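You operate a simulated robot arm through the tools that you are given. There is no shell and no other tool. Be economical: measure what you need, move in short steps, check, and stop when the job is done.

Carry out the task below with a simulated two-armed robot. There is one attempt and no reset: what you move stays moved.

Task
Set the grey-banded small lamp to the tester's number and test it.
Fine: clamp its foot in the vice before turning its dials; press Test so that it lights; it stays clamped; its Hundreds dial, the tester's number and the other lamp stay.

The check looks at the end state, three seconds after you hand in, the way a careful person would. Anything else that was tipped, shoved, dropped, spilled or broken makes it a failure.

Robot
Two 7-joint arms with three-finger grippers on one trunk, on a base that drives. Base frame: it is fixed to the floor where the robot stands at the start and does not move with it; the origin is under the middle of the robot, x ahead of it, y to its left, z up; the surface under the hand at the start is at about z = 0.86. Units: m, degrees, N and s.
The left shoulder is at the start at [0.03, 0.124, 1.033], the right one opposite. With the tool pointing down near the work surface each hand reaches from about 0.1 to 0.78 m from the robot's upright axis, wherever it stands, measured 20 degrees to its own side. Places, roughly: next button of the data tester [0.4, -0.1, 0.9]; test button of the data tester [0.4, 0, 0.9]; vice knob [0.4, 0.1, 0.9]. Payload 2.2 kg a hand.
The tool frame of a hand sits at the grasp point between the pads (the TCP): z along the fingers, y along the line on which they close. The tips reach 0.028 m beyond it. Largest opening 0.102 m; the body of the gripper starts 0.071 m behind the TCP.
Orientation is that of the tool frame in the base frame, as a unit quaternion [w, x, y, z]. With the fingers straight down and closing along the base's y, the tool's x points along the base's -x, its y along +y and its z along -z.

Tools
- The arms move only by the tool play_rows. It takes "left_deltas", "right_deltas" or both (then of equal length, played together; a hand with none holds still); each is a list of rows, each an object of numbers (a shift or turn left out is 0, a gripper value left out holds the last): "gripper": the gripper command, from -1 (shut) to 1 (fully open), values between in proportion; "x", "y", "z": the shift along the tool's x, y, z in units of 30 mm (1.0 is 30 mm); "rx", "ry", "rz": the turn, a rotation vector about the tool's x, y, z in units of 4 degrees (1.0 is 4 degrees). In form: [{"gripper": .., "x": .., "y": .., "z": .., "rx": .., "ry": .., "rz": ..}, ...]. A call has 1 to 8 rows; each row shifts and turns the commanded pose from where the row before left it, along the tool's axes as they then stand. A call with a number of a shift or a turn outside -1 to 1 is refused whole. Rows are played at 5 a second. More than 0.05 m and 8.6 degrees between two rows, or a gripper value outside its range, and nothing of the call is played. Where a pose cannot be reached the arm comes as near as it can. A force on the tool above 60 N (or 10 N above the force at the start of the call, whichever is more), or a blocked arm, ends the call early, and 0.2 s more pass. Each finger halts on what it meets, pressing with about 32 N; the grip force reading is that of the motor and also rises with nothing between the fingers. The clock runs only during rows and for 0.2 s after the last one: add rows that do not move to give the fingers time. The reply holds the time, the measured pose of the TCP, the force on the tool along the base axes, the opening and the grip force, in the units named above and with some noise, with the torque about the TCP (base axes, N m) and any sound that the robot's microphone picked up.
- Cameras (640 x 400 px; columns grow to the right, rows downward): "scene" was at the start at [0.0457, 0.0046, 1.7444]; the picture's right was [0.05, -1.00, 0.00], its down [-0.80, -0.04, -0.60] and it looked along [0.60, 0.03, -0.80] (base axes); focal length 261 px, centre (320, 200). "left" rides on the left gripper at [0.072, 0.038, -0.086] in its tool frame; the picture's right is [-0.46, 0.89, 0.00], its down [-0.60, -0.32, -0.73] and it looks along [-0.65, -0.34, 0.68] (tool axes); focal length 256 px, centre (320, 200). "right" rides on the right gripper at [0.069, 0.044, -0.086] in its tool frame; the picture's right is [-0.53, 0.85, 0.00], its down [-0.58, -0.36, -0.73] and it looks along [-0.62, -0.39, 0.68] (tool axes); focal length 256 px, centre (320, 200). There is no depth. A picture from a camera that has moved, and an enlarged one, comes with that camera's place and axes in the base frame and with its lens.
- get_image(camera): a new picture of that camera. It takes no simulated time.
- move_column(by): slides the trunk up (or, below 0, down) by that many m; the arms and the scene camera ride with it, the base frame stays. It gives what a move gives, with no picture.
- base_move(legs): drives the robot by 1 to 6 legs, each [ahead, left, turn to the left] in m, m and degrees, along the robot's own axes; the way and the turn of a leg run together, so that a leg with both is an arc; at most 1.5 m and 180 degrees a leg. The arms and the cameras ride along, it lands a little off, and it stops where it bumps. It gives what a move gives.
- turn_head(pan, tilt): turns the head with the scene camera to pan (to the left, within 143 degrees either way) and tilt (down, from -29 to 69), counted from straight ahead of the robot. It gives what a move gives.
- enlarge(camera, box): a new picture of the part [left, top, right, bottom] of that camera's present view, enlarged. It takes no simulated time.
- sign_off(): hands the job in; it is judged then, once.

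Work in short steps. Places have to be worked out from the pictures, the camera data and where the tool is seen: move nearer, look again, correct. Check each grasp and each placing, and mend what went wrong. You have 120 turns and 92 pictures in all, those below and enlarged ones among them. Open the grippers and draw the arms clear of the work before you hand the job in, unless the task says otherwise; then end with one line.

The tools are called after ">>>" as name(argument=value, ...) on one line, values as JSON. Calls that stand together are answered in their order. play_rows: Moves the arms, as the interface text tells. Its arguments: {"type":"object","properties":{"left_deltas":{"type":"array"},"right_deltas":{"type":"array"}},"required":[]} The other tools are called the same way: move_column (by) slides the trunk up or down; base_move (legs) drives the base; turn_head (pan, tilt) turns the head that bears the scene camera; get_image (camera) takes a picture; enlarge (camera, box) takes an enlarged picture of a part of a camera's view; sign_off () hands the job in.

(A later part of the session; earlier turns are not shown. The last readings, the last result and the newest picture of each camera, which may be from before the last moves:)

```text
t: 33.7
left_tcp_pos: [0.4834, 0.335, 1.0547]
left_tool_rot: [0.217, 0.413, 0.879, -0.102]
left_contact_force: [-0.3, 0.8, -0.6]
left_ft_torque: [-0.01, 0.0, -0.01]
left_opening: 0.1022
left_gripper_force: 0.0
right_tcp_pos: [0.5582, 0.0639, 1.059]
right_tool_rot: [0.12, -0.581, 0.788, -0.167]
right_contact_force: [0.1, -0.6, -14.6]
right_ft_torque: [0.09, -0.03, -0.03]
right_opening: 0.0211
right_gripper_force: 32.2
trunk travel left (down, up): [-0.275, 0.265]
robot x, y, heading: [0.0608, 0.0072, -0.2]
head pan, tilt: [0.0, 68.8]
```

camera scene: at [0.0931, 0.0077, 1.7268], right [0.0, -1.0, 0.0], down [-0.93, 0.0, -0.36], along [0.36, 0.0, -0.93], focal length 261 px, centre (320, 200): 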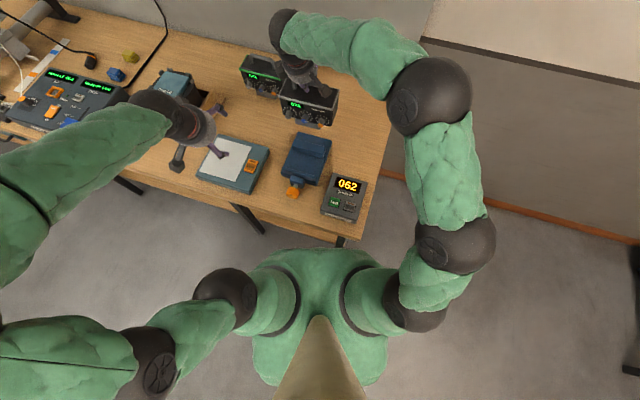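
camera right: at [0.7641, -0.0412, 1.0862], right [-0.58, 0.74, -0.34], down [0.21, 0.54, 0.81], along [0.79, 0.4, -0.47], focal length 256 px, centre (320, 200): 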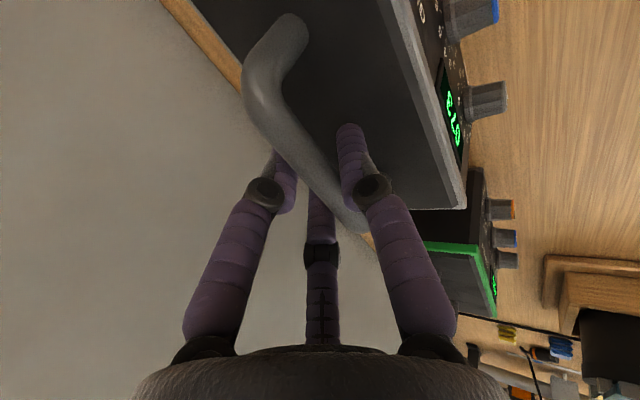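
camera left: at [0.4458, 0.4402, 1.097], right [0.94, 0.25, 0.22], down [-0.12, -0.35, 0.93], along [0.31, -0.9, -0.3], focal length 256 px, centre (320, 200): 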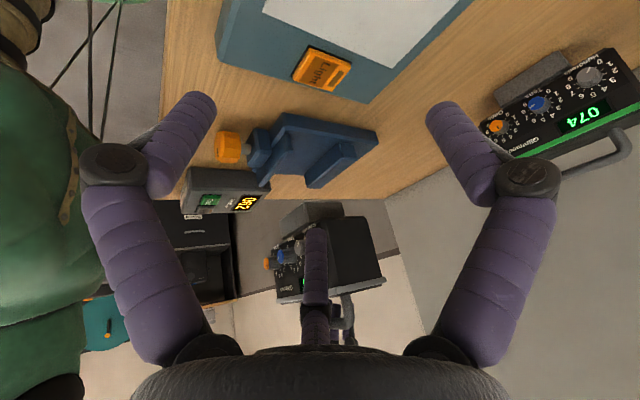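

>>> play_rows(right_deltas=[{"y": 0.054, "z": 0.122}, {"y": 0.054, "z": 0.122}, {}])

>>> enlarge(camera="left", box=[205, 75, 405, 275])

```text
t: 34.5
left_tcp_pos: [0.4819, 0.3341, 1.0568]
left_tool_rot: [0.217, 0.412, 0.879, -0.1]
left_contact_force: [-0.1, -0.1, 0.4]
left_ft_torque: [0.03, 0.0, 0.01]
left_opening: 0.102
left_gripper_force: 0.0
right_tcp_pos: [0.5596, 0.0635, 1.0575]
right_tool_rot: [0.125, -0.579, 0.788, -0.168]
right_contact_force: [6.4, -7.7, 21.9]
right_ft_torque: [-0.89, 0.25, 0.02]
right_opening: 0.0211
right_gripper_force: 32.6
trunk travel left (down, up): [-0.275, 0.265]
robot x, y, heading: [0.0632, 0.0087, -0.3]
head pan, tilt: [0.0, 68.8]
```

```text
2.00 times, centred on (305, 175) of left
camera zoom: at [0.4443, 0.4388, 1.0988], right [0.94, 0.25, 0.22], down [-0.12, -0.35, 0.93], along [0.31, -0.9, -0.3], focal length 512 px, centre (350, 250)
```

zoom: 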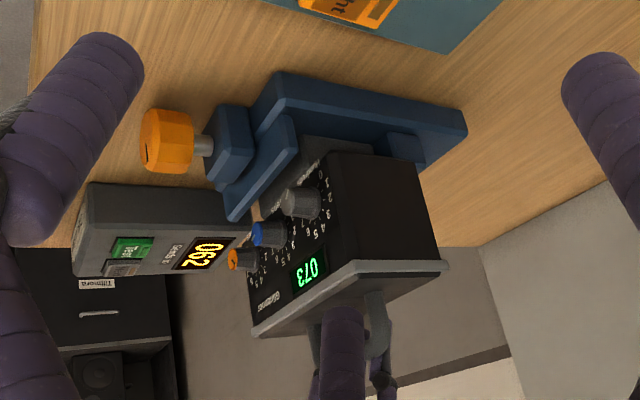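

The foot has reached the bed (z-force). I relieve 2–3 mm and slide the lamp toward the rear jaw until it touches.

>>> play_rows(right_deltas=[{"y": -0.04, "z": -0.09}, {"y": -0.152, "z": 0.068}, {"y": -0.152, "z": 0.068}, {"y": -0.152, "z": 0.068}, {}])

>>> enlarge(camera="left", box=[205, 75, 405, 275])

```text
t: 35.7
left_tcp_pos: [0.4787, 0.3354, 1.0556]
left_tool_rot: [0.218, 0.413, 0.879, -0.102]
left_contact_force: [-1.0, -0.8, -0.9]
left_ft_torque: [-0.01, 0.0, 0.01]
left_opening: 0.1016
left_gripper_force: 0.0
right_tcp_pos: [0.5707, 0.0602, 1.0558]
right_tool_rot: [0.122, -0.581, 0.787, -0.167]
right_contact_force: [-10.7, 4.6, 20.7]
right_ft_torque: [-0.17, 0.2, -0.52]
right_opening: 0.0213
right_gripper_force: 32.3
trunk travel left (down, up): [-0.275, 0.265]
robot x, y, heading: [0.0646, 0.0081, -0.1]
head pan, tilt: [0.0, 68.8]
```

```text
2.00 times, centred on (305, 175) of left
camera zoom: at [0.4424, 0.4402, 1.0987], right [0.94, 0.25, 0.22], down [-0.12, -0.35, 0.93], along [0.31, -0.9, -0.3], focal length 512 px, centre (350, 250)
```

zoom: 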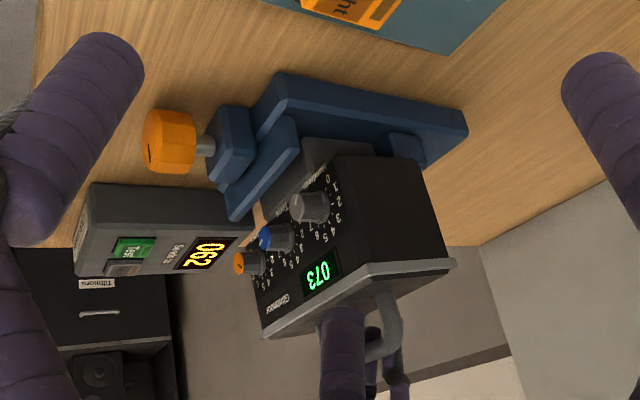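

It slid ~1.2 cm back. I relieve downward load, then open to ~4.5 cm and retreat along the tool axis.

>>> play_rows(right_deltas=[{"y": -0.04, "z": -0.09}, {}, {"gripper": -0.2}, {}, {}])

>>> play_rows(right_deltas=[{"z": -0.5}, {"z": -0.5}, {"z": -0.8}, {"z": -0.8}, {"z": -0.8}, {"z": -0.8}, {"z": -0.8}, {}])

>>> get_image(camera="left")

>>> get_image(camera="scene")

```text
t: 36.9
left_tcp_pos: [0.4823, 0.3351, 1.0553]
left_tool_rot: [0.218, 0.412, 0.879, -0.103]
left_contact_force: [-0.2, 0.6, -0.6]
left_ft_torque: [0.02, 0.0, 0.01]
left_opening: 0.1019
left_gripper_force: 0.0
right_tcp_pos: [0.5721, 0.0585, 1.0573]
right_tool_rot: [0.12, -0.581, 0.787, -0.167]
right_contact_force: [-1.5, -1.1, 1.0]
right_ft_torque: [-0.1, 0.01, 0.03]
right_opening: 0.0411
right_gripper_force: 0.2
trunk travel left (down, up): [-0.275, 0.265]
robot x, y, heading: [0.0637, 0.0076, -0.3]
head pan, tilt: [0.0, 68.8]
```

```text
t: 38.7
left_tcp_pos: [0.4831, 0.3349, 1.0556]
left_tool_rot: [0.218, 0.413, 0.879, -0.102]
left_contact_force: [0.0, -0.2, 0.1]
left_ft_torque: [0.03, 0.02, 0.01]
left_opening: 0.102
left_gripper_force: 0.0
right_tcp_pos: [0.5136, 0.078, 1.1951]
right_tool_rot: [0.12, -0.581, 0.787, -0.168]
right_contact_force: [0.2, 0.1, 0.0]
right_ft_torque: [0.01, 0.0, 0.01]
right_opening: 0.0407
right_gripper_force: 0.1
trunk travel left (down, up): [-0.275, 0.265]
robot x, y, heading: [0.0653, 0.0073, -0.7]
head pan, tilt: [0.0, 68.8]
```

```text
56 pictures are left
camera left: at [0.445, 0.4397, 1.0978], right [0.94, 0.25, 0.22], down [-0.12, -0.35, 0.93], along [0.31, -0.9, -0.3], focal length 256 px, centre (320, 200)
```

left: 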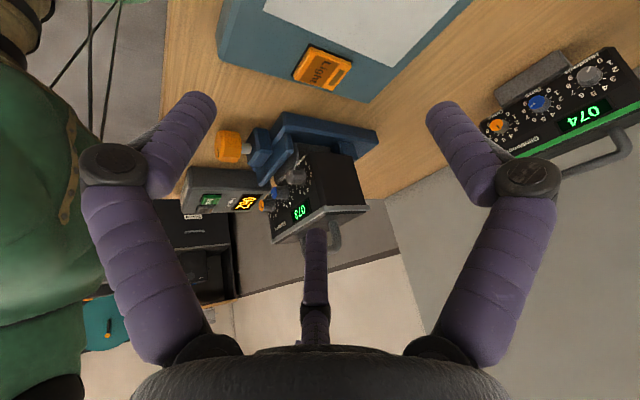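

```text
55 pictures are left
camera scene: at [0.0912, 0.0079, 1.7268], right [0.0, -1.0, 0.0], down [-0.93, 0.0, -0.36], along [0.36, 0.0, -0.93], focal length 261 px, centre (320, 200)
```

scene: 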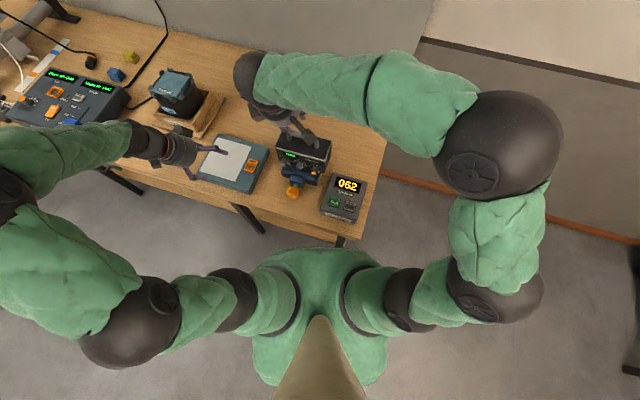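

The lamp stands in the vice. Now I retreat the right hand to the right and reorient the left hand to point straight down with yaw -17°, for gripping the vice knob (centre about (0.445,0.102,0.887)).

>>> play_rows(left_deltas=[{"rx": -0.48, "rz": -0.91}, {"rx": -0.48, "rz": -0.91}, {"rx": -0.48, "rz": -0.91}, {"rx": -0.48, "rz": -0.91}, {"rx": -0.48, "rz": -0.91}, {"rx": -0.48, "rz": -0.91}, {"rx": -0.48, "rz": -0.91}, {"rx": -0.48, "rz": -0.91}], right_deltas=[{"z": -0.5, "x": 0.3}, {"x": 0.95}, {"x": 0.95}, {"x": 0.95}, {"x": 0.95}, {"x": 0.95}, {"x": 0.95}, {"x": 0.95}])

>>> play_rows(left_deltas=[{"ry": 1}, {"ry": 1}, {"ry": 1}, {"ry": 1}, {"ry": 1}, {"ry": 1}, {"ry": 1}, {}])

>>> get_image(camera="left")

>>> enlarge(camera="scene", box=[270, 110, 390, 230])

```text
t: 40.5
left_tcp_pos: [0.4813, 0.3346, 1.055]
left_tool_rot: [0.238, 0.147, 0.96, -0.036]
left_contact_force: [-0.6, -0.5, 0.4]
left_ft_torque: [0.0, 0.0, 0.0]
left_opening: 0.1017
left_gripper_force: 0.1
right_tcp_pos: [0.4468, -0.1212, 1.2104]
right_tool_rot: [0.121, -0.581, 0.788, -0.167]
right_contact_force: [-0.5, 0.0, 0.9]
right_ft_torque: [0.02, 0.0, 0.03]
right_opening: 0.0406
right_gripper_force: 0.1
trunk travel left (down, up): [-0.275, 0.265]
robot x, y, heading: [0.0606, 0.0093, -0.5]
head pan, tilt: [0.0, 68.8]
```

```text
t: 42.3
left_tcp_pos: [0.4819, 0.334, 1.0553]
left_tool_rot: [-0.002, 0.152, 0.988, 0.001]
left_contact_force: [-0.3, -0.4, 0.6]
left_ft_torque: [0.02, -0.01, -0.02]
left_opening: 0.1019
left_gripper_force: 0.0
right_tcp_pos: [0.4458, -0.1202, 1.2107]
right_tool_rot: [0.121, -0.581, 0.787, -0.168]
right_contact_force: [-1.2, 0.1, 0.1]
right_ft_torque: [-0.04, -0.01, 0.01]
right_opening: 0.0409
right_gripper_force: 0.1
trunk travel left (down, up): [-0.275, 0.265]
robot x, y, heading: [0.0609, 0.0092, -0.5]
head pan, tilt: [0.0, 68.8]
```

```text
54 pictures are left
camera left: at [0.4242, 0.3927, 1.142], right [0.71, 0.71, 0.0], down [0.48, -0.48, 0.73], along [0.51, -0.52, -0.69], focal length 256 px, centre (320, 200)
```

left: 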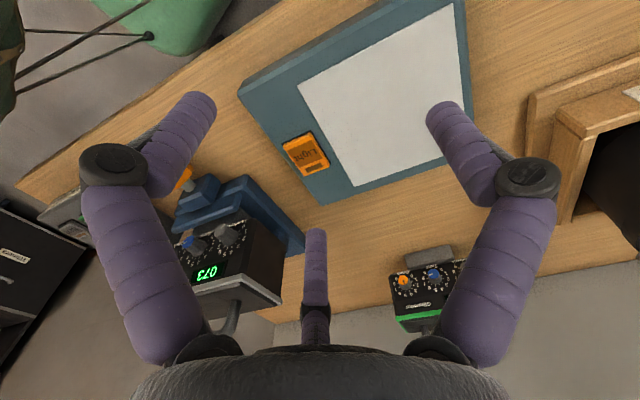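

```text
3.33 times, centred on (330, 170) of scene
camera zoom: at [0.0902, 0.0077, 1.7269], right [0.0, -1.0, 0.0], down [-0.93, 0.0, -0.36], along [0.36, 0.0, -0.93], focal length 869 px, centre (287, 300)
```

zoom: 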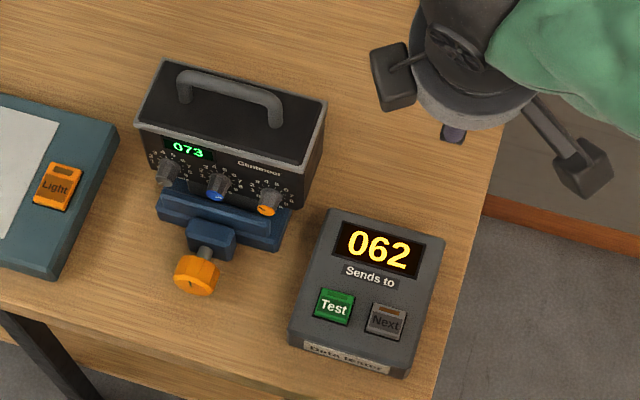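

Left hand is pointed down, tool x along -d. I tilt it 36° to the left about the knob's axis and go to a pre-grasp point for the knob.

>>> play_rows(left_deltas=[{"rx": 1}, {"rx": 1}, {"rx": 1}, {"rx": 1}, {"rx": 1}, {"rx": 1}, {"rx": 1}, {"rx": 1}])

>>> play_rows(left_deltas=[{"rx": 1}, {"x": -0.19, "y": -0.497, "z": 0.889}, {"x": -0.19, "y": -0.497, "z": 0.889}, {"x": -0.19, "y": -0.497, "z": 0.889}, {"x": -0.19, "y": -0.497, "z": 0.889}, {"x": -0.19, "y": -0.497, "z": 0.889}, {"x": -0.19, "y": -0.497, "z": 0.889}, {}])

>>> get_image(camera="left")

>>> enlarge(camera="scene", box=[240, 140, 360, 240])

```text
t: 44.1
left_tcp_pos: [0.482, 0.3349, 1.0555]
left_tool_rot: [-0.043, 0.145, 0.95, -0.272]
left_contact_force: [0.5, 0.5, 1.0]
left_ft_torque: [-0.05, -0.02, 0.02]
left_opening: 0.1018
left_gripper_force: 0.1
right_tcp_pos: [0.4462, -0.1194, 1.2111]
right_tool_rot: [0.121, -0.581, 0.787, -0.168]
right_contact_force: [0.2, 0.1, -0.5]
right_ft_torque: [0.01, 0.02, -0.01]
right_opening: 0.0408
right_gripper_force: 0.0
trunk travel left (down, up): [-0.275, 0.265]
robot x, y, heading: [0.0619, 0.0079, -0.6]
head pan, tilt: [0.0, 68.8]
```

```text
t: 45.9
left_tcp_pos: [0.465, 0.1656, 0.9784]
left_tool_rot: [-0.048, 0.143, 0.94, -0.304]
left_contact_force: [0.3, -0.3, -0.1]
left_ft_torque: [0.01, 0.02, -0.02]
left_opening: 0.102
left_gripper_force: 0.0
right_tcp_pos: [0.4479, -0.1202, 1.2108]
right_tool_rot: [0.121, -0.582, 0.787, -0.167]
right_contact_force: [-0.4, 0.0, 0.0]
right_ft_torque: [0.0, 0.0, 0.02]
right_opening: 0.0407
right_gripper_force: 0.0
trunk travel left (down, up): [-0.275, 0.265]
robot x, y, heading: [0.0588, 0.0071, -0.2]
head pan, tilt: [0.0, 68.8]
```

```text
52 pictures are left
camera left: at [0.4198, 0.2658, 1.0256], right [0.66, 0.55, -0.52], down [0.63, -0.02, 0.78], along [0.42, -0.84, -0.35], focal length 256 px, centre (320, 200)
```

left: 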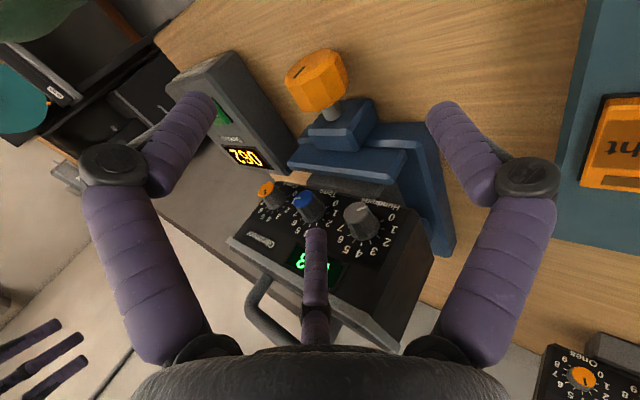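

```text
4.00 times, centred on (300, 190) of scene
camera zoom: at [0.0905, 0.0082, 1.7269], right [0.0, -1.0, 0.0], down [-0.93, 0.0, -0.36], along [0.36, 0.0, -0.93], focal length 1043 px, centre (400, 240)
```

zoom: 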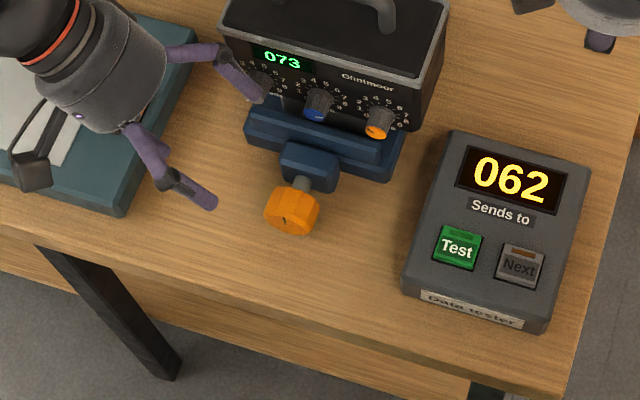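

Knob position is confirmed (0.444,0.102,0.886). I narrow to ~6.5 cm opening and advance along the tool axis, watching force.

>>> play_rows(left_deltas=[{"gripper": 0.275, "x": 0.27}, {"z": 0.6}, {"z": 0.6}, {"z": 0.6}, {}])

>>> get_image(camera="left")

```text
t: 47.1
left_tcp_pos: [0.4477, 0.1381, 0.9332]
left_tool_rot: [-0.049, 0.144, 0.94, -0.306]
left_contact_force: [-0.3, -0.6, 0.5]
left_ft_torque: [0.0, 0.0, 0.02]
left_opening: 0.0648
left_gripper_force: 0.0
right_tcp_pos: [0.447, -0.1189, 1.2099]
right_tool_rot: [0.121, -0.581, 0.787, -0.167]
right_contact_force: [-0.5, 0.5, 0.2]
right_ft_torque: [0.0, -0.02, 0.01]
right_opening: 0.0408
right_gripper_force: 0.0
trunk travel left (down, up): [-0.275, 0.265]
robot x, y, heading: [0.0618, 0.0097, -0.0]
head pan, tilt: [0.0, 68.8]
```

```text
50 pictures are left
camera left: at [0.4028, 0.2376, 0.9815], right [0.66, 0.55, -0.52], down [0.63, -0.02, 0.78], along [0.41, -0.84, -0.36], focal length 256 px, centre (320, 200)
```

left: 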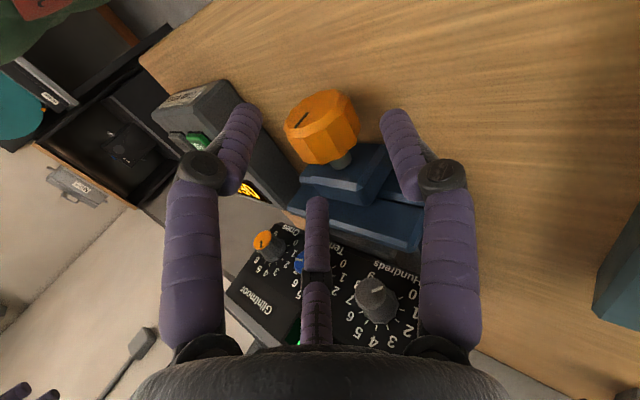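

Clear so far; I advance the last 3.5 cm and close gently on the knob.

>>> play_rows(left_deltas=[{"z": 0.4}, {"z": 0.4}, {"z": 0.37}, {}])

>>> play_rows(left_deltas=[{"gripper": -0.5}, {"gripper": -1}, {}, {}])

>>> get_image(camera="left")

```text
t: 48.1
left_tcp_pos: [0.4406, 0.119, 0.9058]
left_tool_rot: [-0.047, 0.144, 0.94, -0.305]
left_contact_force: [-6.8, 9.6, 11.8]
left_ft_torque: [0.52, 0.01, -0.02]
left_opening: 0.0684
left_gripper_force: 1.3
right_tcp_pos: [0.4457, -0.1189, 1.2108]
right_tool_rot: [0.12, -0.581, 0.787, -0.168]
right_contact_force: [-0.4, -0.2, 0.3]
right_ft_torque: [-0.02, 0.01, 0.05]
right_opening: 0.0409
right_gripper_force: 0.0
trunk travel left (down, up): [-0.275, 0.265]
robot x, y, heading: [0.0625, 0.0046, -0.3]
head pan, tilt: [0.0, 68.8]
```

```text
t: 49.1
left_tcp_pos: [0.4475, 0.1191, 0.9038]
left_tool_rot: [-0.046, 0.141, 0.942, -0.302]
left_contact_force: [30.3, -4.6, -12.8]
left_ft_torque: [0.18, -0.51, 0.48]
left_opening: 0.0338
left_gripper_force: 45.2
right_tcp_pos: [0.4515, -0.1202, 1.2088]
right_tool_rot: [0.12, -0.581, 0.788, -0.167]
right_contact_force: [1.1, 0.1, 1.2]
right_ft_torque: [-0.01, -0.02, -0.02]
right_opening: 0.0406
right_gripper_force: 0.1
trunk travel left (down, up): [-0.275, 0.265]
robot x, y, heading: [0.0631, 0.008, -0.4]
head pan, tilt: [0.0, 68.8]
```

```text
49 pictures are left
camera left: at [0.4023, 0.2183, 0.9528], right [0.66, 0.55, -0.52], down [0.63, -0.02, 0.78], along [0.42, -0.83, -0.36], focal length 256 px, centre (320, 200)
```

left: 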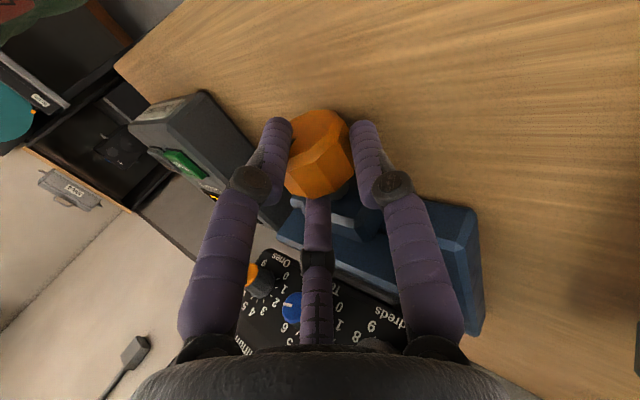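

The gripper evidently behaves like its picture — three prongs converging — so two prongs squeezed the knob's ends. I open and back out along the tool axis, then look.

>>> play_rows(left_deltas=[{"gripper": 0.4}, {}, {}, {"z": -0.6}, {"z": -0.8}, {"z": -0.8}, {"z": -0.8}, {}])

>>> get_image(camera="left")

>>> enlarge(camera="scene", box=[250, 130, 370, 230])

```text
t: 50.9
left_tcp_pos: [0.4567, 0.1674, 0.9786]
left_tool_rot: [-0.049, 0.143, 0.94, -0.304]
left_contact_force: [0.0, -0.1, 1.1]
left_ft_torque: [-0.01, -0.02, -0.02]
left_opening: 0.0714
left_gripper_force: 0.0
right_tcp_pos: [0.4479, -0.1199, 1.2101]
right_tool_rot: [0.121, -0.581, 0.787, -0.167]
right_contact_force: [-1.2, 0.0, -0.5]
right_ft_torque: [-0.03, -0.02, 0.03]
right_opening: 0.0407
right_gripper_force: 0.1
trunk travel left (down, up): [-0.275, 0.265]
robot x, y, heading: [0.0613, 0.0086, -0.4]
head pan, tilt: [0.0, 68.8]
```

```text
48 pictures are left
camera left: at [0.4129, 0.2682, 1.0264], right [0.66, 0.55, -0.52], down [0.63, -0.02, 0.78], along [0.41, -0.84, -0.36], focal length 256 px, centre (320, 200)
```

left: 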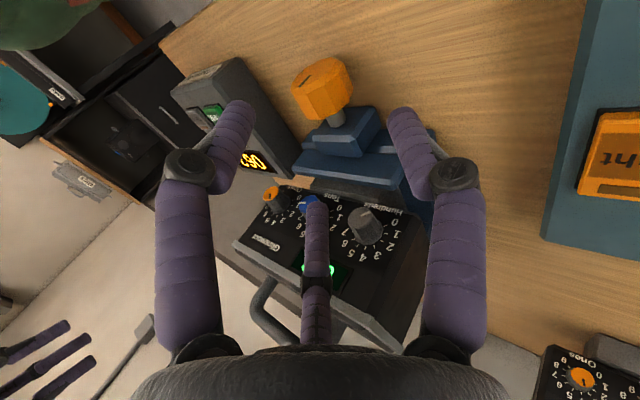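

```text
4.00 times, centred on (310, 180) of scene
camera zoom: at [0.0911, 0.0076, 1.7268], right [0.0, -1.0, 0.0], down [-0.93, 0.0, -0.36], along [0.36, 0.0, -0.93], focal length 1043 px, centre (360, 280)
```

zoom: 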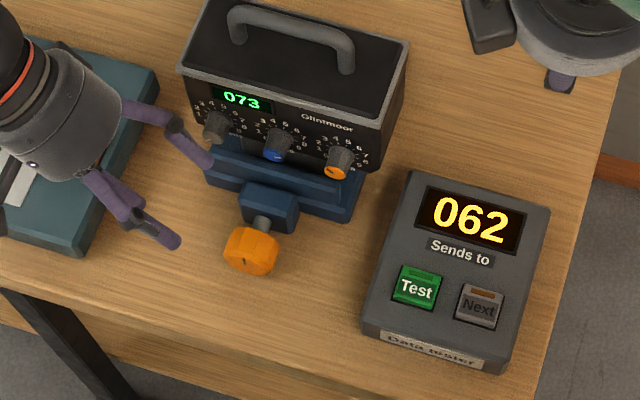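

The knob and lamp are undisturbed. I'll instead pinch the knob laterally between the two paired prongs with the lone prong in front: retreat, go upright, and yaw the left hand +90°.

>>> play_rows(left_deltas=[{"z": -1}, {"z": -1}, {"z": -1, "rx": -1}, {"rx": -1}, {"rx": -1}, {"rx": -1}, {"rx": -1}, {"rx": -1}])

>>> play_rows(left_deltas=[{"rx": -1}, {"rx": -1}, {"rx": -1}, {"rz": -1}, {"rz": -1}, {"rz": -1}, {"rz": -1}, {"rz": -1}])

>>> play_rows(left_deltas=[{"rz": -1}, {"rz": -1}, {"rz": -1}, {"rz": -1}, {"rz": -1}, {"rz": -1}, {"rz": -1}, {"rz": -1}])

>>> play_rows(left_deltas=[{"rz": -1}, {"rz": -1}, {"rz": -1}, {"rz": -1}, {"rz": -1}, {"rz": -1}, {"rz": -1}, {"rz": -1}])

```text
t: 52.7
left_tcp_pos: [0.4726, 0.2187, 1.0523]
left_tool_rot: [-0.017, 0.15, 0.983, -0.103]
left_contact_force: [0.0, -0.3, -0.1]
left_ft_torque: [0.0, -0.01, 0.04]
left_opening: 0.0714
left_gripper_force: 0.0
right_tcp_pos: [0.4461, -0.1195, 1.2101]
right_tool_rot: [0.121, -0.581, 0.787, -0.167]
right_contact_force: [0.6, 0.6, -0.6]
right_ft_torque: [0.04, 0.02, -0.02]
right_opening: 0.0407
right_gripper_force: 0.1
trunk travel left (down, up): [-0.275, 0.265]
robot x, y, heading: [0.0629, 0.0087, 0.0]
head pan, tilt: [0.0, 68.8]
```

```text
t: 54.5
left_tcp_pos: [0.4734, 0.2187, 1.0513]
left_tool_rot: [-0.001, -0.023, 1.0, 0.0]
left_contact_force: [-0.2, 0.0, 1.0]
left_ft_torque: [0.03, 0.01, 0.02]
left_opening: 0.0715
left_gripper_force: 0.0
right_tcp_pos: [0.4469, -0.1204, 1.2097]
right_tool_rot: [0.12, -0.58, 0.788, -0.167]
right_contact_force: [-0.3, -0.2, 0.4]
right_ft_torque: [-0.02, 0.0, -0.02]
right_opening: 0.041
right_gripper_force: 0.0
trunk travel left (down, up): [-0.275, 0.265]
robot x, y, heading: [0.0598, 0.0092, -0.7]
head pan, tilt: [0.0, 68.8]
```

```text
t: 56.3
left_tcp_pos: [0.4727, 0.219, 1.0536]
left_tool_rot: [-0.001, -0.298, 0.955, 0.001]
left_contact_force: [-0.8, -0.6, 0.2]
left_ft_torque: [0.0, 0.03, 0.0]
left_opening: 0.0712
left_gripper_force: 0.0
right_tcp_pos: [0.4457, -0.1192, 1.2124]
right_tool_rot: [0.121, -0.581, 0.787, -0.167]
right_contact_force: [-0.3, -0.1, -0.6]
right_ft_torque: [0.0, -0.02, 0.03]
right_opening: 0.0407
right_gripper_force: 0.0
trunk travel left (down, up): [-0.275, 0.265]
robot x, y, heading: [0.06, 0.0076, -0.2]
head pan, tilt: [0.0, 68.8]
```

```text
t: 58.1
left_tcp_pos: [0.4743, 0.2197, 1.0511]
left_tool_rot: [-0.001, -0.549, 0.836, 0.002]
left_contact_force: [0.2, -1.1, 0.2]
left_ft_torque: [0.02, 0.01, -0.03]
left_opening: 0.0714
left_gripper_force: 0.2
right_tcp_pos: [0.4461, -0.1205, 1.2108]
right_tool_rot: [0.121, -0.581, 0.787, -0.167]
right_contact_force: [0.2, 0.1, 0.6]
right_ft_torque: [0.01, 0.02, -0.02]
right_opening: 0.0407
right_gripper_force: 0.1
trunk travel left (down, up): [-0.275, 0.265]
robot x, y, heading: [0.0633, 0.0052, -0.3]
head pan, tilt: [0.0, 68.8]
```

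I finish the yaw, tilt 36° left about the knob axis, and approach to ~8 cm.

>>> play_rows(left_deltas=[{"rz": -0.8, "gripper": 0.57}, {"rz": -0.8}, {"ry": 1}, {"ry": 1}, {"ry": 1}, {"ry": 1}, {"ry": 1}, {"ry": 1}])

>>> play_rows(left_deltas=[{"ry": 1}, {"ry": 1}, {"ry": 1}, {"y": 0.12, "z": 0.84}, {"y": 0.12, "z": 0.84}, {"y": 0.12, "z": 0.84}, {"z": 0.84}, {}])

>>> get_image(camera="left")

>>> enlarge(camera="scene", box=[250, 130, 370, 230])

```text
t: 59.9
left_tcp_pos: [0.4749, 0.2189, 1.0519]
left_tool_rot: [-0.168, -0.582, 0.786, -0.123]
left_contact_force: [0.3, 0.9, -0.8]
left_ft_torque: [0.01, 0.01, -0.01]
left_opening: 0.0802
left_gripper_force: 0.1
right_tcp_pos: [0.4474, -0.1201, 1.2094]
right_tool_rot: [0.121, -0.581, 0.787, -0.167]
right_contact_force: [0.1, 0.9, 0.2]
right_ft_torque: [-0.01, -0.01, 0.03]
right_opening: 0.0408
right_gripper_force: 0.0
trunk travel left (down, up): [-0.275, 0.265]
robot x, y, heading: [0.0613, 0.0062, -0.3]
head pan, tilt: [0.0, 68.8]
```

```text
t: 61.7
left_tcp_pos: [0.4452, 0.1638, 0.9696]
left_tool_rot: [-0.248, -0.566, 0.764, -0.182]
left_contact_force: [0.2, 0.9, -0.2]
left_ft_torque: [-0.01, -0.03, -0.02]
left_opening: 0.08
left_gripper_force: 0.0
right_tcp_pos: [0.4462, -0.1197, 1.211]
right_tool_rot: [0.121, -0.581, 0.787, -0.167]
right_contact_force: [-0.4, 0.6, -0.2]
right_ft_torque: [0.03, -0.05, 0.01]
right_opening: 0.0408
right_gripper_force: 0.0
trunk travel left (down, up): [-0.275, 0.265]
robot x, y, heading: [0.0602, 0.0067, -0.3]
head pan, tilt: [0.0, 68.8]
```

```text
46 pictures are left
camera left: at [0.407, 0.1688, 1.0824], right [-0.74, 0.62, -0.27], down [0.57, 0.79, 0.24], along [0.36, 0.02, -0.93], focal length 256 px, centre (320, 200)
```

left: 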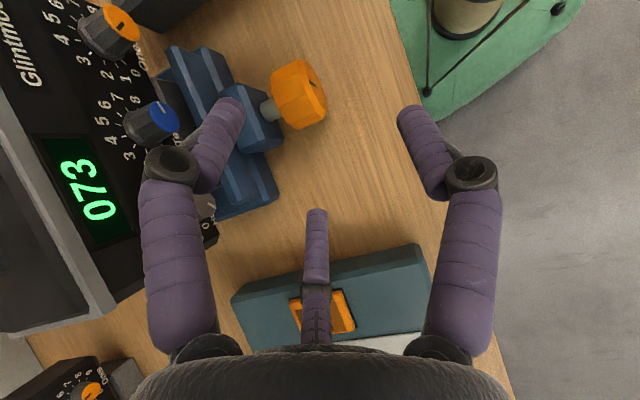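

```text
4.00 times, centred on (310, 180) of scene
camera zoom: at [0.0903, 0.0078, 1.7269], right [0.0, -1.0, 0.0], down [-0.93, 0.0, -0.36], along [0.36, 0.0, -0.93], focal length 1043 px, centre (360, 280)
```

zoom: 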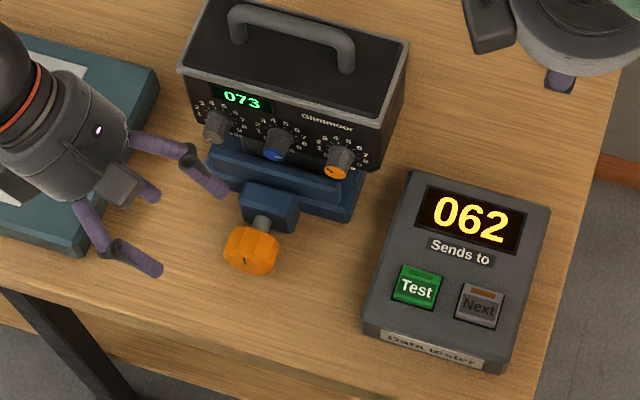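

Prong layout matches: the lone prong to the front, pair straddling the knob. I advance 5 cm and look.

>>> play_rows(left_deltas=[{"z": 0.55}, {"z": 0.55}, {"z": 0.55}, {}])

>>> get_image(camera="left")

```text
t: 62.7
left_tcp_pos: [0.4364, 0.1366, 0.9306]
left_tool_rot: [-0.249, -0.567, 0.764, -0.183]
left_contact_force: [-0.5, 0.0, 0.6]
left_ft_torque: [0.01, -0.01, 0.0]
left_opening: 0.0801
left_gripper_force: 0.0
right_tcp_pos: [0.4464, -0.1195, 1.2096]
right_tool_rot: [0.12, -0.581, 0.787, -0.168]
right_contact_force: [0.0, 0.6, -0.7]
right_ft_torque: [0.0, 0.0, -0.01]
right_opening: 0.041
right_gripper_force: 0.0
trunk travel left (down, up): [-0.275, 0.265]
robot x, y, heading: [0.0617, 0.0083, -0.2]
head pan, tilt: [0.0, 68.8]
```

```text
44 pictures are left
camera left: at [0.398, 0.1412, 1.0422], right [-0.74, 0.62, -0.27], down [0.57, 0.79, 0.24], along [0.36, 0.02, -0.93], focal length 256 px, centre (320, 200)
```

left: 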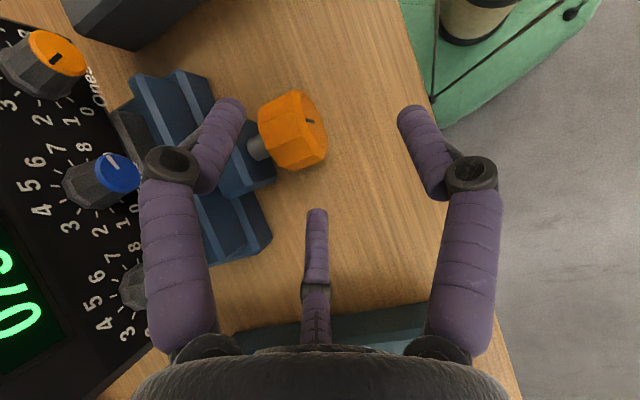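

Knob centre seen at (0.443,0.0995). To keep the lower prong off the table I reduce the tilt to 28°, narrow to 6 cm and then advance 3 cm.

>>> play_rows(left_deltas=[{"ry": -1, "x": 0.123}, {"ry": -1, "x": 0.123, "gripper": 0.2}, {}, {"z": 0.35}, {"z": 0.35}, {"z": 0.27}, {}])

>>> get_image(camera="left")

```text
t: 64.3
left_tcp_pos: [0.4307, 0.1189, 0.9068]
left_tool_rot: [-0.194, -0.578, 0.78, -0.142]
left_contact_force: [-0.1, -0.3, 0.0]
left_ft_torque: [-0.03, 0.01, -0.03]
left_opening: 0.0611
left_gripper_force: 0.0
right_tcp_pos: [0.4486, -0.1198, 1.2105]
right_tool_rot: [0.12, -0.581, 0.787, -0.167]
right_contact_force: [-0.1, -0.2, 0.1]
right_ft_torque: [0.0, 0.04, -0.03]
right_opening: 0.0406
right_gripper_force: 0.1
trunk travel left (down, up): [-0.275, 0.265]
robot x, y, heading: [0.0619, 0.0044, -0.2]
head pan, tilt: [0.0, 68.8]
```

```text
43 pictures are left
camera left: at [0.388, 0.1076, 1.0186], right [-0.73, 0.65, -0.21], down [0.56, 0.74, 0.36], along [0.4, 0.14, -0.91], focal length 256 px, centre (320, 200)
```

left: 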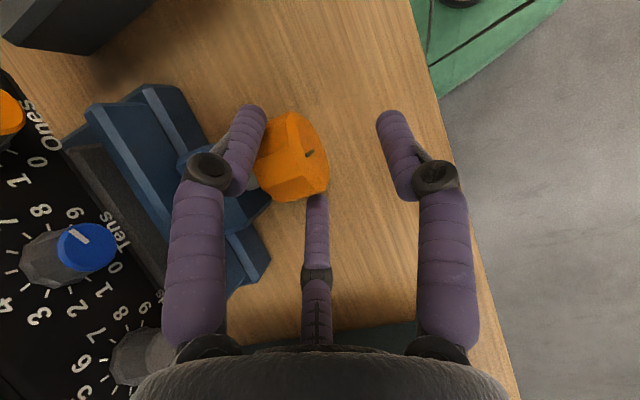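

The pair of prongs straddles the knob. I close to pinch it.

>>> play_rows(left_deltas=[{"gripper": -0.2}, {"gripper": -1}, {}, {}])

>>> get_image(camera="left")

```text
t: 65.3
left_tcp_pos: [0.4322, 0.1163, 0.9098]
left_tool_rot: [-0.193, -0.578, 0.78, -0.142]
left_contact_force: [4.2, -18.0, 18.0]
left_ft_torque: [-0.67, -0.17, -0.35]
left_opening: 0.0523
left_gripper_force: 31.8
right_tcp_pos: [0.4469, -0.1211, 1.2101]
right_tool_rot: [0.121, -0.581, 0.787, -0.167]
right_contact_force: [1.1, 0.8, 0.1]
right_ft_torque: [0.01, -0.01, 0.0]
right_opening: 0.0408
right_gripper_force: 0.0
trunk travel left (down, up): [-0.275, 0.265]
robot x, y, heading: [0.0668, 0.0087, -0.2]
head pan, tilt: [0.0, 68.8]
```

```text
42 pictures are left
camera left: at [0.3882, 0.1058, 1.0194], right [-0.73, 0.65, -0.21], down [0.56, 0.74, 0.36], along [0.4, 0.14, -0.91], focal length 256 px, centre (320, 200)
```

left: 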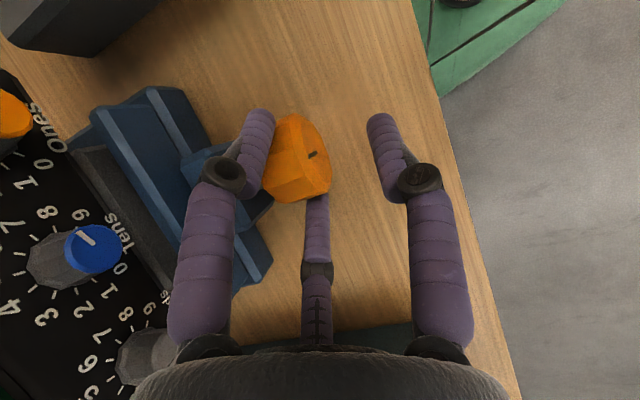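

Pinched at 5.2 cm as the three-prong model predicts. I centre slightly and turn clockwise 32°.

>>> play_rows(left_deltas=[{"x": 0.12}, {"ry": -1, "x": 0.0535}, {"ry": -1, "x": 0.0535}, {"ry": -1, "x": 0.0535}, {"ry": -1, "x": 0.0535}, {"ry": -1, "x": 0.0535}, {"ry": -1, "x": 0.0535}, {}])

>>> get_image(camera="left")

```text
t: 67.1
left_tcp_pos: [0.4284, 0.1069, 0.9127]
left_tool_rot: [-0.029, -0.595, 0.803, -0.019]
left_contact_force: [7.4, -3.4, -0.6]
left_ft_torque: [-0.04, -0.1, -0.33]
left_opening: 0.0517
left_gripper_force: 32.2
right_tcp_pos: [0.448, -0.1199, 1.2092]
right_tool_rot: [0.121, -0.581, 0.787, -0.167]
right_contact_force: [0.8, -0.1, 0.0]
right_ft_torque: [-0.01, -0.01, 0.02]
right_opening: 0.0411
right_gripper_force: 0.1
trunk travel left (down, up): [-0.275, 0.265]
robot x, y, heading: [0.0603, 0.0078, -0.2]
head pan, tilt: [0.0, 68.8]
```

```text
41 pictures are left
camera left: at [0.3727, 0.0549, 1.0039], right [-0.71, 0.7, -0.03], down [0.5, 0.53, 0.69], along [0.5, 0.47, -0.73], focal length 256 px, centre (320, 200)
```

left: 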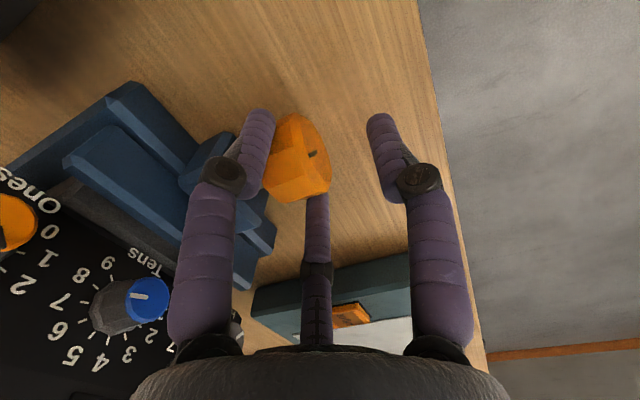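

The knob follows the hand. I continue to about -30° tilt and check the jaw in the scene view.

>>> play_rows(left_deltas=[{"ry": -1, "x": 0.0535}, {"ry": -1, "x": 0.0535}, {"ry": -1, "x": 0.0535}, {"ry": -1, "x": 0.0535}, {"ry": -1, "x": 0.0535}, {"ry": -1, "x": 0.0535}, {"ry": -1, "x": 0.0535}, {"ry": -1, "x": 0.0535}])

>>> get_image(camera="left")

>>> enlarge(camera="scene", box=[250, 130, 370, 230])

```text
t: 68.9
left_tcp_pos: [0.4247, 0.0931, 0.9111]
left_tool_rot: [0.194, -0.576, 0.781, 0.145]
left_contact_force: [2.0, -21.7, -8.0]
left_ft_torque: [-0.54, 0.22, -0.14]
left_opening: 0.0519
left_gripper_force: 31.8
right_tcp_pos: [0.4466, -0.1216, 1.2101]
right_tool_rot: [0.121, -0.581, 0.788, -0.167]
right_contact_force: [0.4, 0.0, 0.0]
right_ft_torque: [0.03, 0.03, 0.0]
right_opening: 0.0408
right_gripper_force: 0.2
trunk travel left (down, up): [-0.275, 0.265]
robot x, y, heading: [0.0636, 0.009, -0.2]
head pan, tilt: [0.0, 68.8]
```

```text
40 pictures are left
camera left: at [0.357, 0.0047, 0.9526], right [-0.73, 0.65, 0.22], down [0.36, 0.09, 0.93], along [0.59, 0.75, -0.3], focal length 256 px, centre (320, 200)
```

left: 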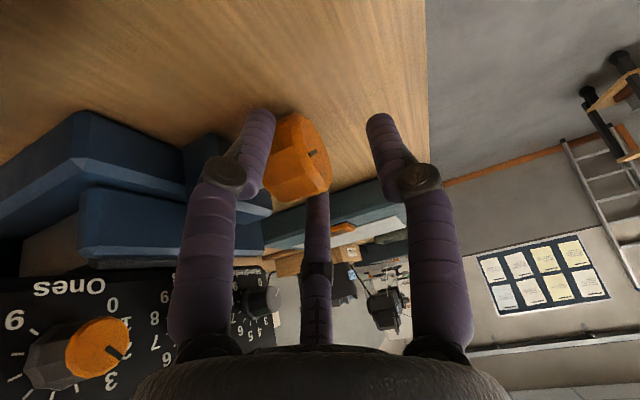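

```text
4.00 times, centred on (310, 180) of scene
camera zoom: at [0.0915, 0.0049, 1.7268], right [0.0, -1.0, 0.0], down [-0.93, 0.0, -0.36], along [0.36, 0.0, -0.93], focal length 1043 px, centre (360, 280)
```

zoom: 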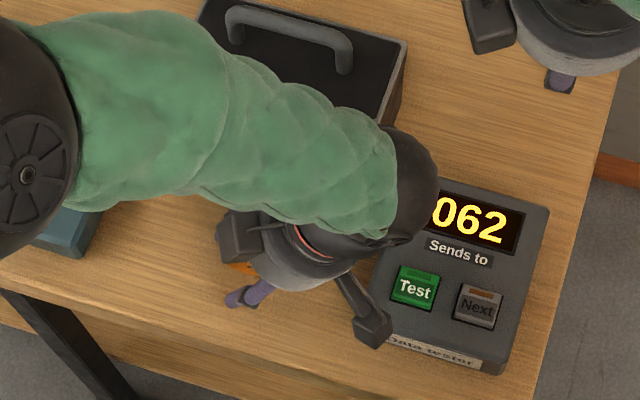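

A 56° clockwise stroke is done. I release to 6 cm, rotate back around the knob and look at the jaw.

>>> play_rows(left_deltas=[{"gripper": 0.2}, {}, {"ry": 1, "x": -0.0535}, {"ry": 1, "x": -0.0535}, {"ry": 1, "x": -0.0535}, {"ry": 1, "x": -0.0535}, {"ry": 1, "x": -0.0535}, {"ry": 1, "x": -0.0535}])

>>> play_rows(left_deltas=[{"ry": 1, "x": -0.0535}, {"ry": 1, "x": -0.0535}, {"ry": 1, "x": -0.0535}, {"ry": 1, "x": -0.0535}, {"ry": 1, "x": -0.0535}, {"ry": 1, "x": -0.0535}, {"ry": 1, "x": -0.0535}, {"ry": 1, "x": -0.0535}])

>>> get_image(camera="left")

>>> enlarge(camera="scene", box=[250, 130, 370, 230])

```text
t: 70.7
left_tcp_pos: [0.4262, 0.1035, 0.9141]
left_tool_rot: [0.027, -0.594, 0.803, 0.022]
left_contact_force: [0.7, 0.0, 0.4]
left_ft_torque: [0.01, 0.01, 0.0]
left_opening: 0.0614
left_gripper_force: 0.0
right_tcp_pos: [0.4474, -0.1208, 1.2109]
right_tool_rot: [0.12, -0.581, 0.787, -0.167]
right_contact_force: [-0.1, 0.6, 0.5]
right_ft_torque: [0.04, 0.0, -0.02]
right_opening: 0.0407
right_gripper_force: 0.1
trunk travel left (down, up): [-0.275, 0.265]
robot x, y, heading: [0.0637, 0.0079, -0.3]
head pan, tilt: [0.0, 68.8]
```

```text
t: 72.5
left_tcp_pos: [0.4297, 0.1155, 0.911]
left_tool_rot: [-0.195, -0.578, 0.779, -0.142]
left_contact_force: [0.2, -0.9, -0.5]
left_ft_torque: [-0.04, 0.01, 0.01]
left_opening: 0.061
left_gripper_force: 0.1
right_tcp_pos: [0.4479, -0.1195, 1.2102]
right_tool_rot: [0.12, -0.581, 0.787, -0.167]
right_contact_force: [0.3, -0.3, 0.7]
right_ft_torque: [-0.04, 0.02, 0.05]
right_opening: 0.0407
right_gripper_force: 0.0
trunk travel left (down, up): [-0.275, 0.265]
robot x, y, heading: [0.062, 0.0066, -0.6]
head pan, tilt: [0.0, 68.8]
```

```text
38 pictures are left
camera left: at [0.3867, 0.1051, 1.0217], right [-0.73, 0.65, -0.21], down [0.56, 0.75, 0.36], along [0.39, 0.14, -0.91], focal length 256 px, centre (320, 200)
```

left: 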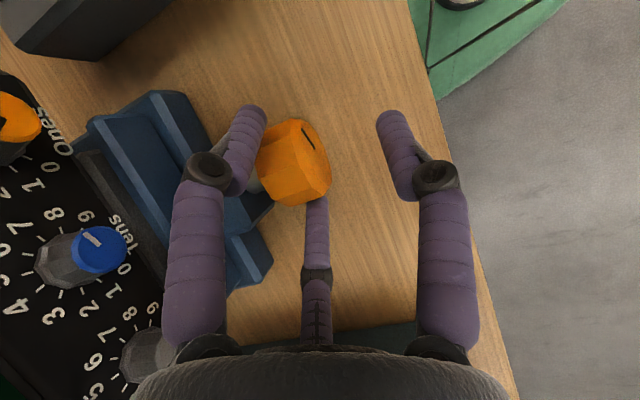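

```text
4.00 times, centred on (310, 180) of scene
camera zoom: at [0.0909, 0.0081, 1.7269], right [0.0, -1.0, 0.0], down [-0.93, 0.0, -0.36], along [0.36, 0.0, -0.93], focal length 1043 px, centre (360, 280)
```

zoom: 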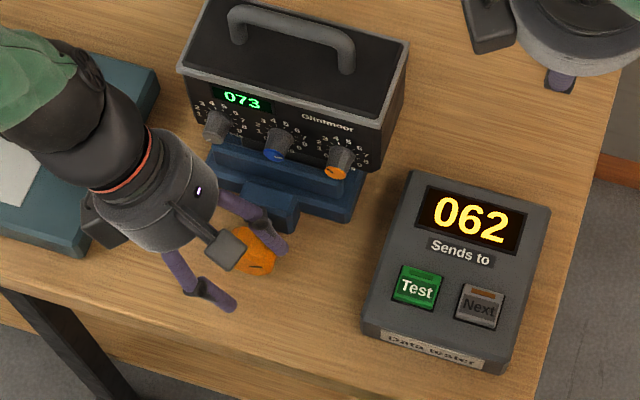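

The knob has turned relative to its mark and return was force-free. I run a full second cycle (pinch, 60° clockwise, release, return) and compare.

>>> play_rows(left_deltas=[{"gripper": -1}, {}, {}, {"ry": -1, "x": 0.0535}, {"ry": -1, "x": 0.0535}, {"ry": -1, "x": 0.0535}, {"ry": -1, "x": 0.0535}, {"ry": -1, "x": 0.0535}])

>>> play_rows(left_deltas=[{"ry": -1, "x": 0.0535}, {"ry": -1, "x": 0.0535}, {"ry": -1, "x": 0.0535}, {"ry": -1, "x": 0.0535}, {"ry": -1, "x": 0.0535}, {"ry": -1, "x": 0.0535}, {"ry": -1, "x": 0.0535}, {"ry": -1, "x": 0.0535}])

>>> play_rows(left_deltas=[{"ry": -1, "x": 0.0535}, {"gripper": 0.2}, {}, {"ry": 1, "x": -0.0535}, {"ry": 1, "x": -0.0535}, {"ry": 1, "x": -0.0535}, {"ry": 1, "x": -0.0535}, {"ry": 1, "x": -0.0535}])

>>> play_rows(left_deltas=[{"ry": 1, "x": -0.0535}, {"ry": 1, "x": -0.0535}, {"ry": 1, "x": -0.0535}, {"ry": 1, "x": -0.0535}, {"ry": 1, "x": -0.0535}, {"ry": 1, "x": -0.0535}, {"ry": 1, "x": -0.0535}, {"ry": 1, "x": -0.0535}])

>>> get_image(camera="left")

>>> enlarge(camera="scene", box=[250, 130, 370, 230])

```text
t: 74.3
left_tcp_pos: [0.4289, 0.1088, 0.9144]
left_tool_rot: [-0.056, -0.593, 0.802, -0.04]
left_contact_force: [10.7, 2.9, 8.5]
left_ft_torque: [0.13, -0.15, -0.12]
left_opening: 0.0506
left_gripper_force: 32.4
right_tcp_pos: [0.4478, -0.1207, 1.2084]
right_tool_rot: [0.121, -0.58, 0.788, -0.167]
right_contact_force: [0.0, 0.4, -0.2]
right_ft_torque: [0.0, 0.02, 0.01]
right_opening: 0.0408
right_gripper_force: 0.1
trunk travel left (down, up): [-0.275, 0.265]
robot x, y, heading: [0.064, 0.0078, -0.1]
head pan, tilt: [0.0, 68.8]
```

```text
t: 76.1
left_tcp_pos: [0.4237, 0.0933, 0.913]
left_tool_rot: [0.167, -0.581, 0.787, 0.124]
left_contact_force: [5.0, -25.4, 1.8]
left_ft_torque: [-0.74, -0.19, -0.43]
left_opening: 0.0504
left_gripper_force: 31.8
right_tcp_pos: [0.447, -0.1233, 1.2096]
right_tool_rot: [0.122, -0.581, 0.788, -0.166]
right_contact_force: [-0.7, -0.5, 0.4]
right_ft_torque: [0.01, 0.03, 0.01]
right_opening: 0.0406
right_gripper_force: 0.0
trunk travel left (down, up): [-0.275, 0.265]
robot x, y, heading: [0.0623, 0.0089, -0.4]
head pan, tilt: [0.0, 68.8]
```

```text
t: 77.9
left_tcp_pos: [0.4262, 0.1032, 0.9162]
left_tool_rot: [0.055, -0.595, 0.801, 0.043]
left_contact_force: [-0.1, 0.8, -0.2]
left_ft_torque: [0.03, 0.01, -0.02]
left_opening: 0.061
left_gripper_force: 0.1
right_tcp_pos: [0.4466, -0.1195, 1.2112]
right_tool_rot: [0.121, -0.582, 0.787, -0.168]
right_contact_force: [-0.4, 0.6, -0.3]
right_ft_torque: [0.01, -0.02, 0.05]
right_opening: 0.0409
right_gripper_force: 0.1
trunk travel left (down, up): [-0.275, 0.265]
robot x, y, heading: [0.0635, 0.0078, -0.3]
head pan, tilt: [0.0, 68.8]
```

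```text
t: 79.7
left_tcp_pos: [0.4303, 0.1147, 0.9154]
left_tool_rot: [-0.167, -0.583, 0.785, -0.123]
left_contact_force: [-0.3, -0.3, -0.2]
left_ft_torque: [-0.02, 0.0, 0.02]
left_opening: 0.0612
left_gripper_force: 0.0
right_tcp_pos: [0.4471, -0.1196, 1.2103]
right_tool_rot: [0.12, -0.581, 0.787, -0.168]
right_contact_force: [-1.1, 0.7, 0.4]
right_ft_torque: [-0.02, 0.0, 0.0]
right_opening: 0.0407
right_gripper_force: 0.0
trunk travel left (down, up): [-0.275, 0.265]
robot x, y, heading: [0.0616, 0.0064, -0.2]
head pan, tilt: [0.0, 68.8]
```

```text
36 pictures are left
camera left: at [0.3848, 0.0966, 1.0222], right [-0.72, 0.66, -0.19], down [0.55, 0.72, 0.42], along [0.41, 0.2, -0.89], focal length 256 px, centre (320, 200)
```

left: 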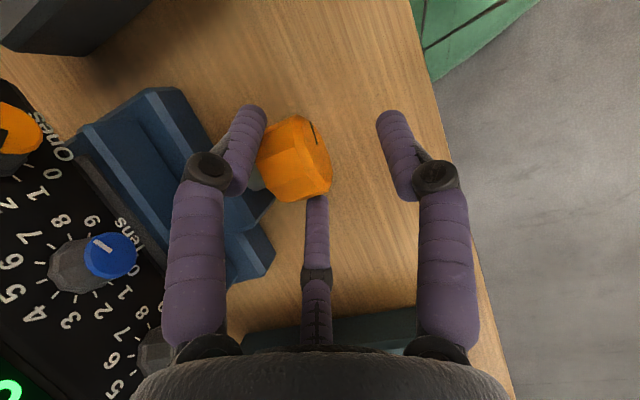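

```text
4.00 times, centred on (310, 180) of scene
camera zoom: at [0.091, 0.0081, 1.7269], right [0.0, -1.0, 0.0], down [-0.93, 0.0, -0.36], along [0.36, 0.0, -0.93], focal length 1043 px, centre (360, 280)
```

zoom: 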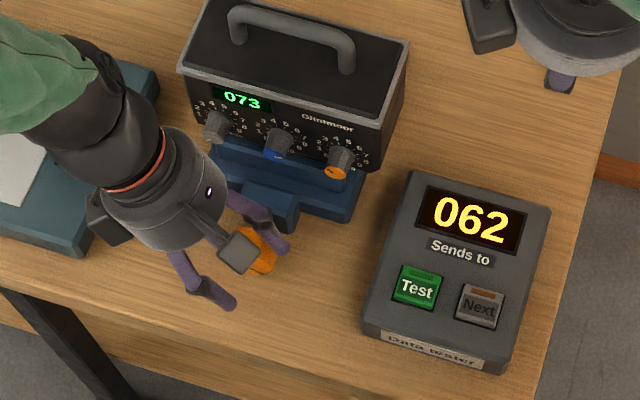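

I check the jaw's position more closely in the left camera.

>>> enlarge(camera="left", box=[40, 60, 300, 310])

```text
1.60 times, centred on (170, 185) of left
camera zoom: at [0.3848, 0.0966, 1.0222], right [-0.72, 0.66, -0.19], down [0.55, 0.72, 0.42], along [0.41, 0.2, -0.89], focal length 410 px, centre (560, 224)
```

zoom: 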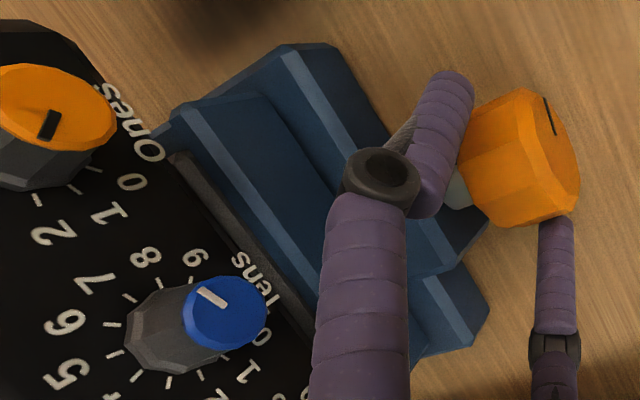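

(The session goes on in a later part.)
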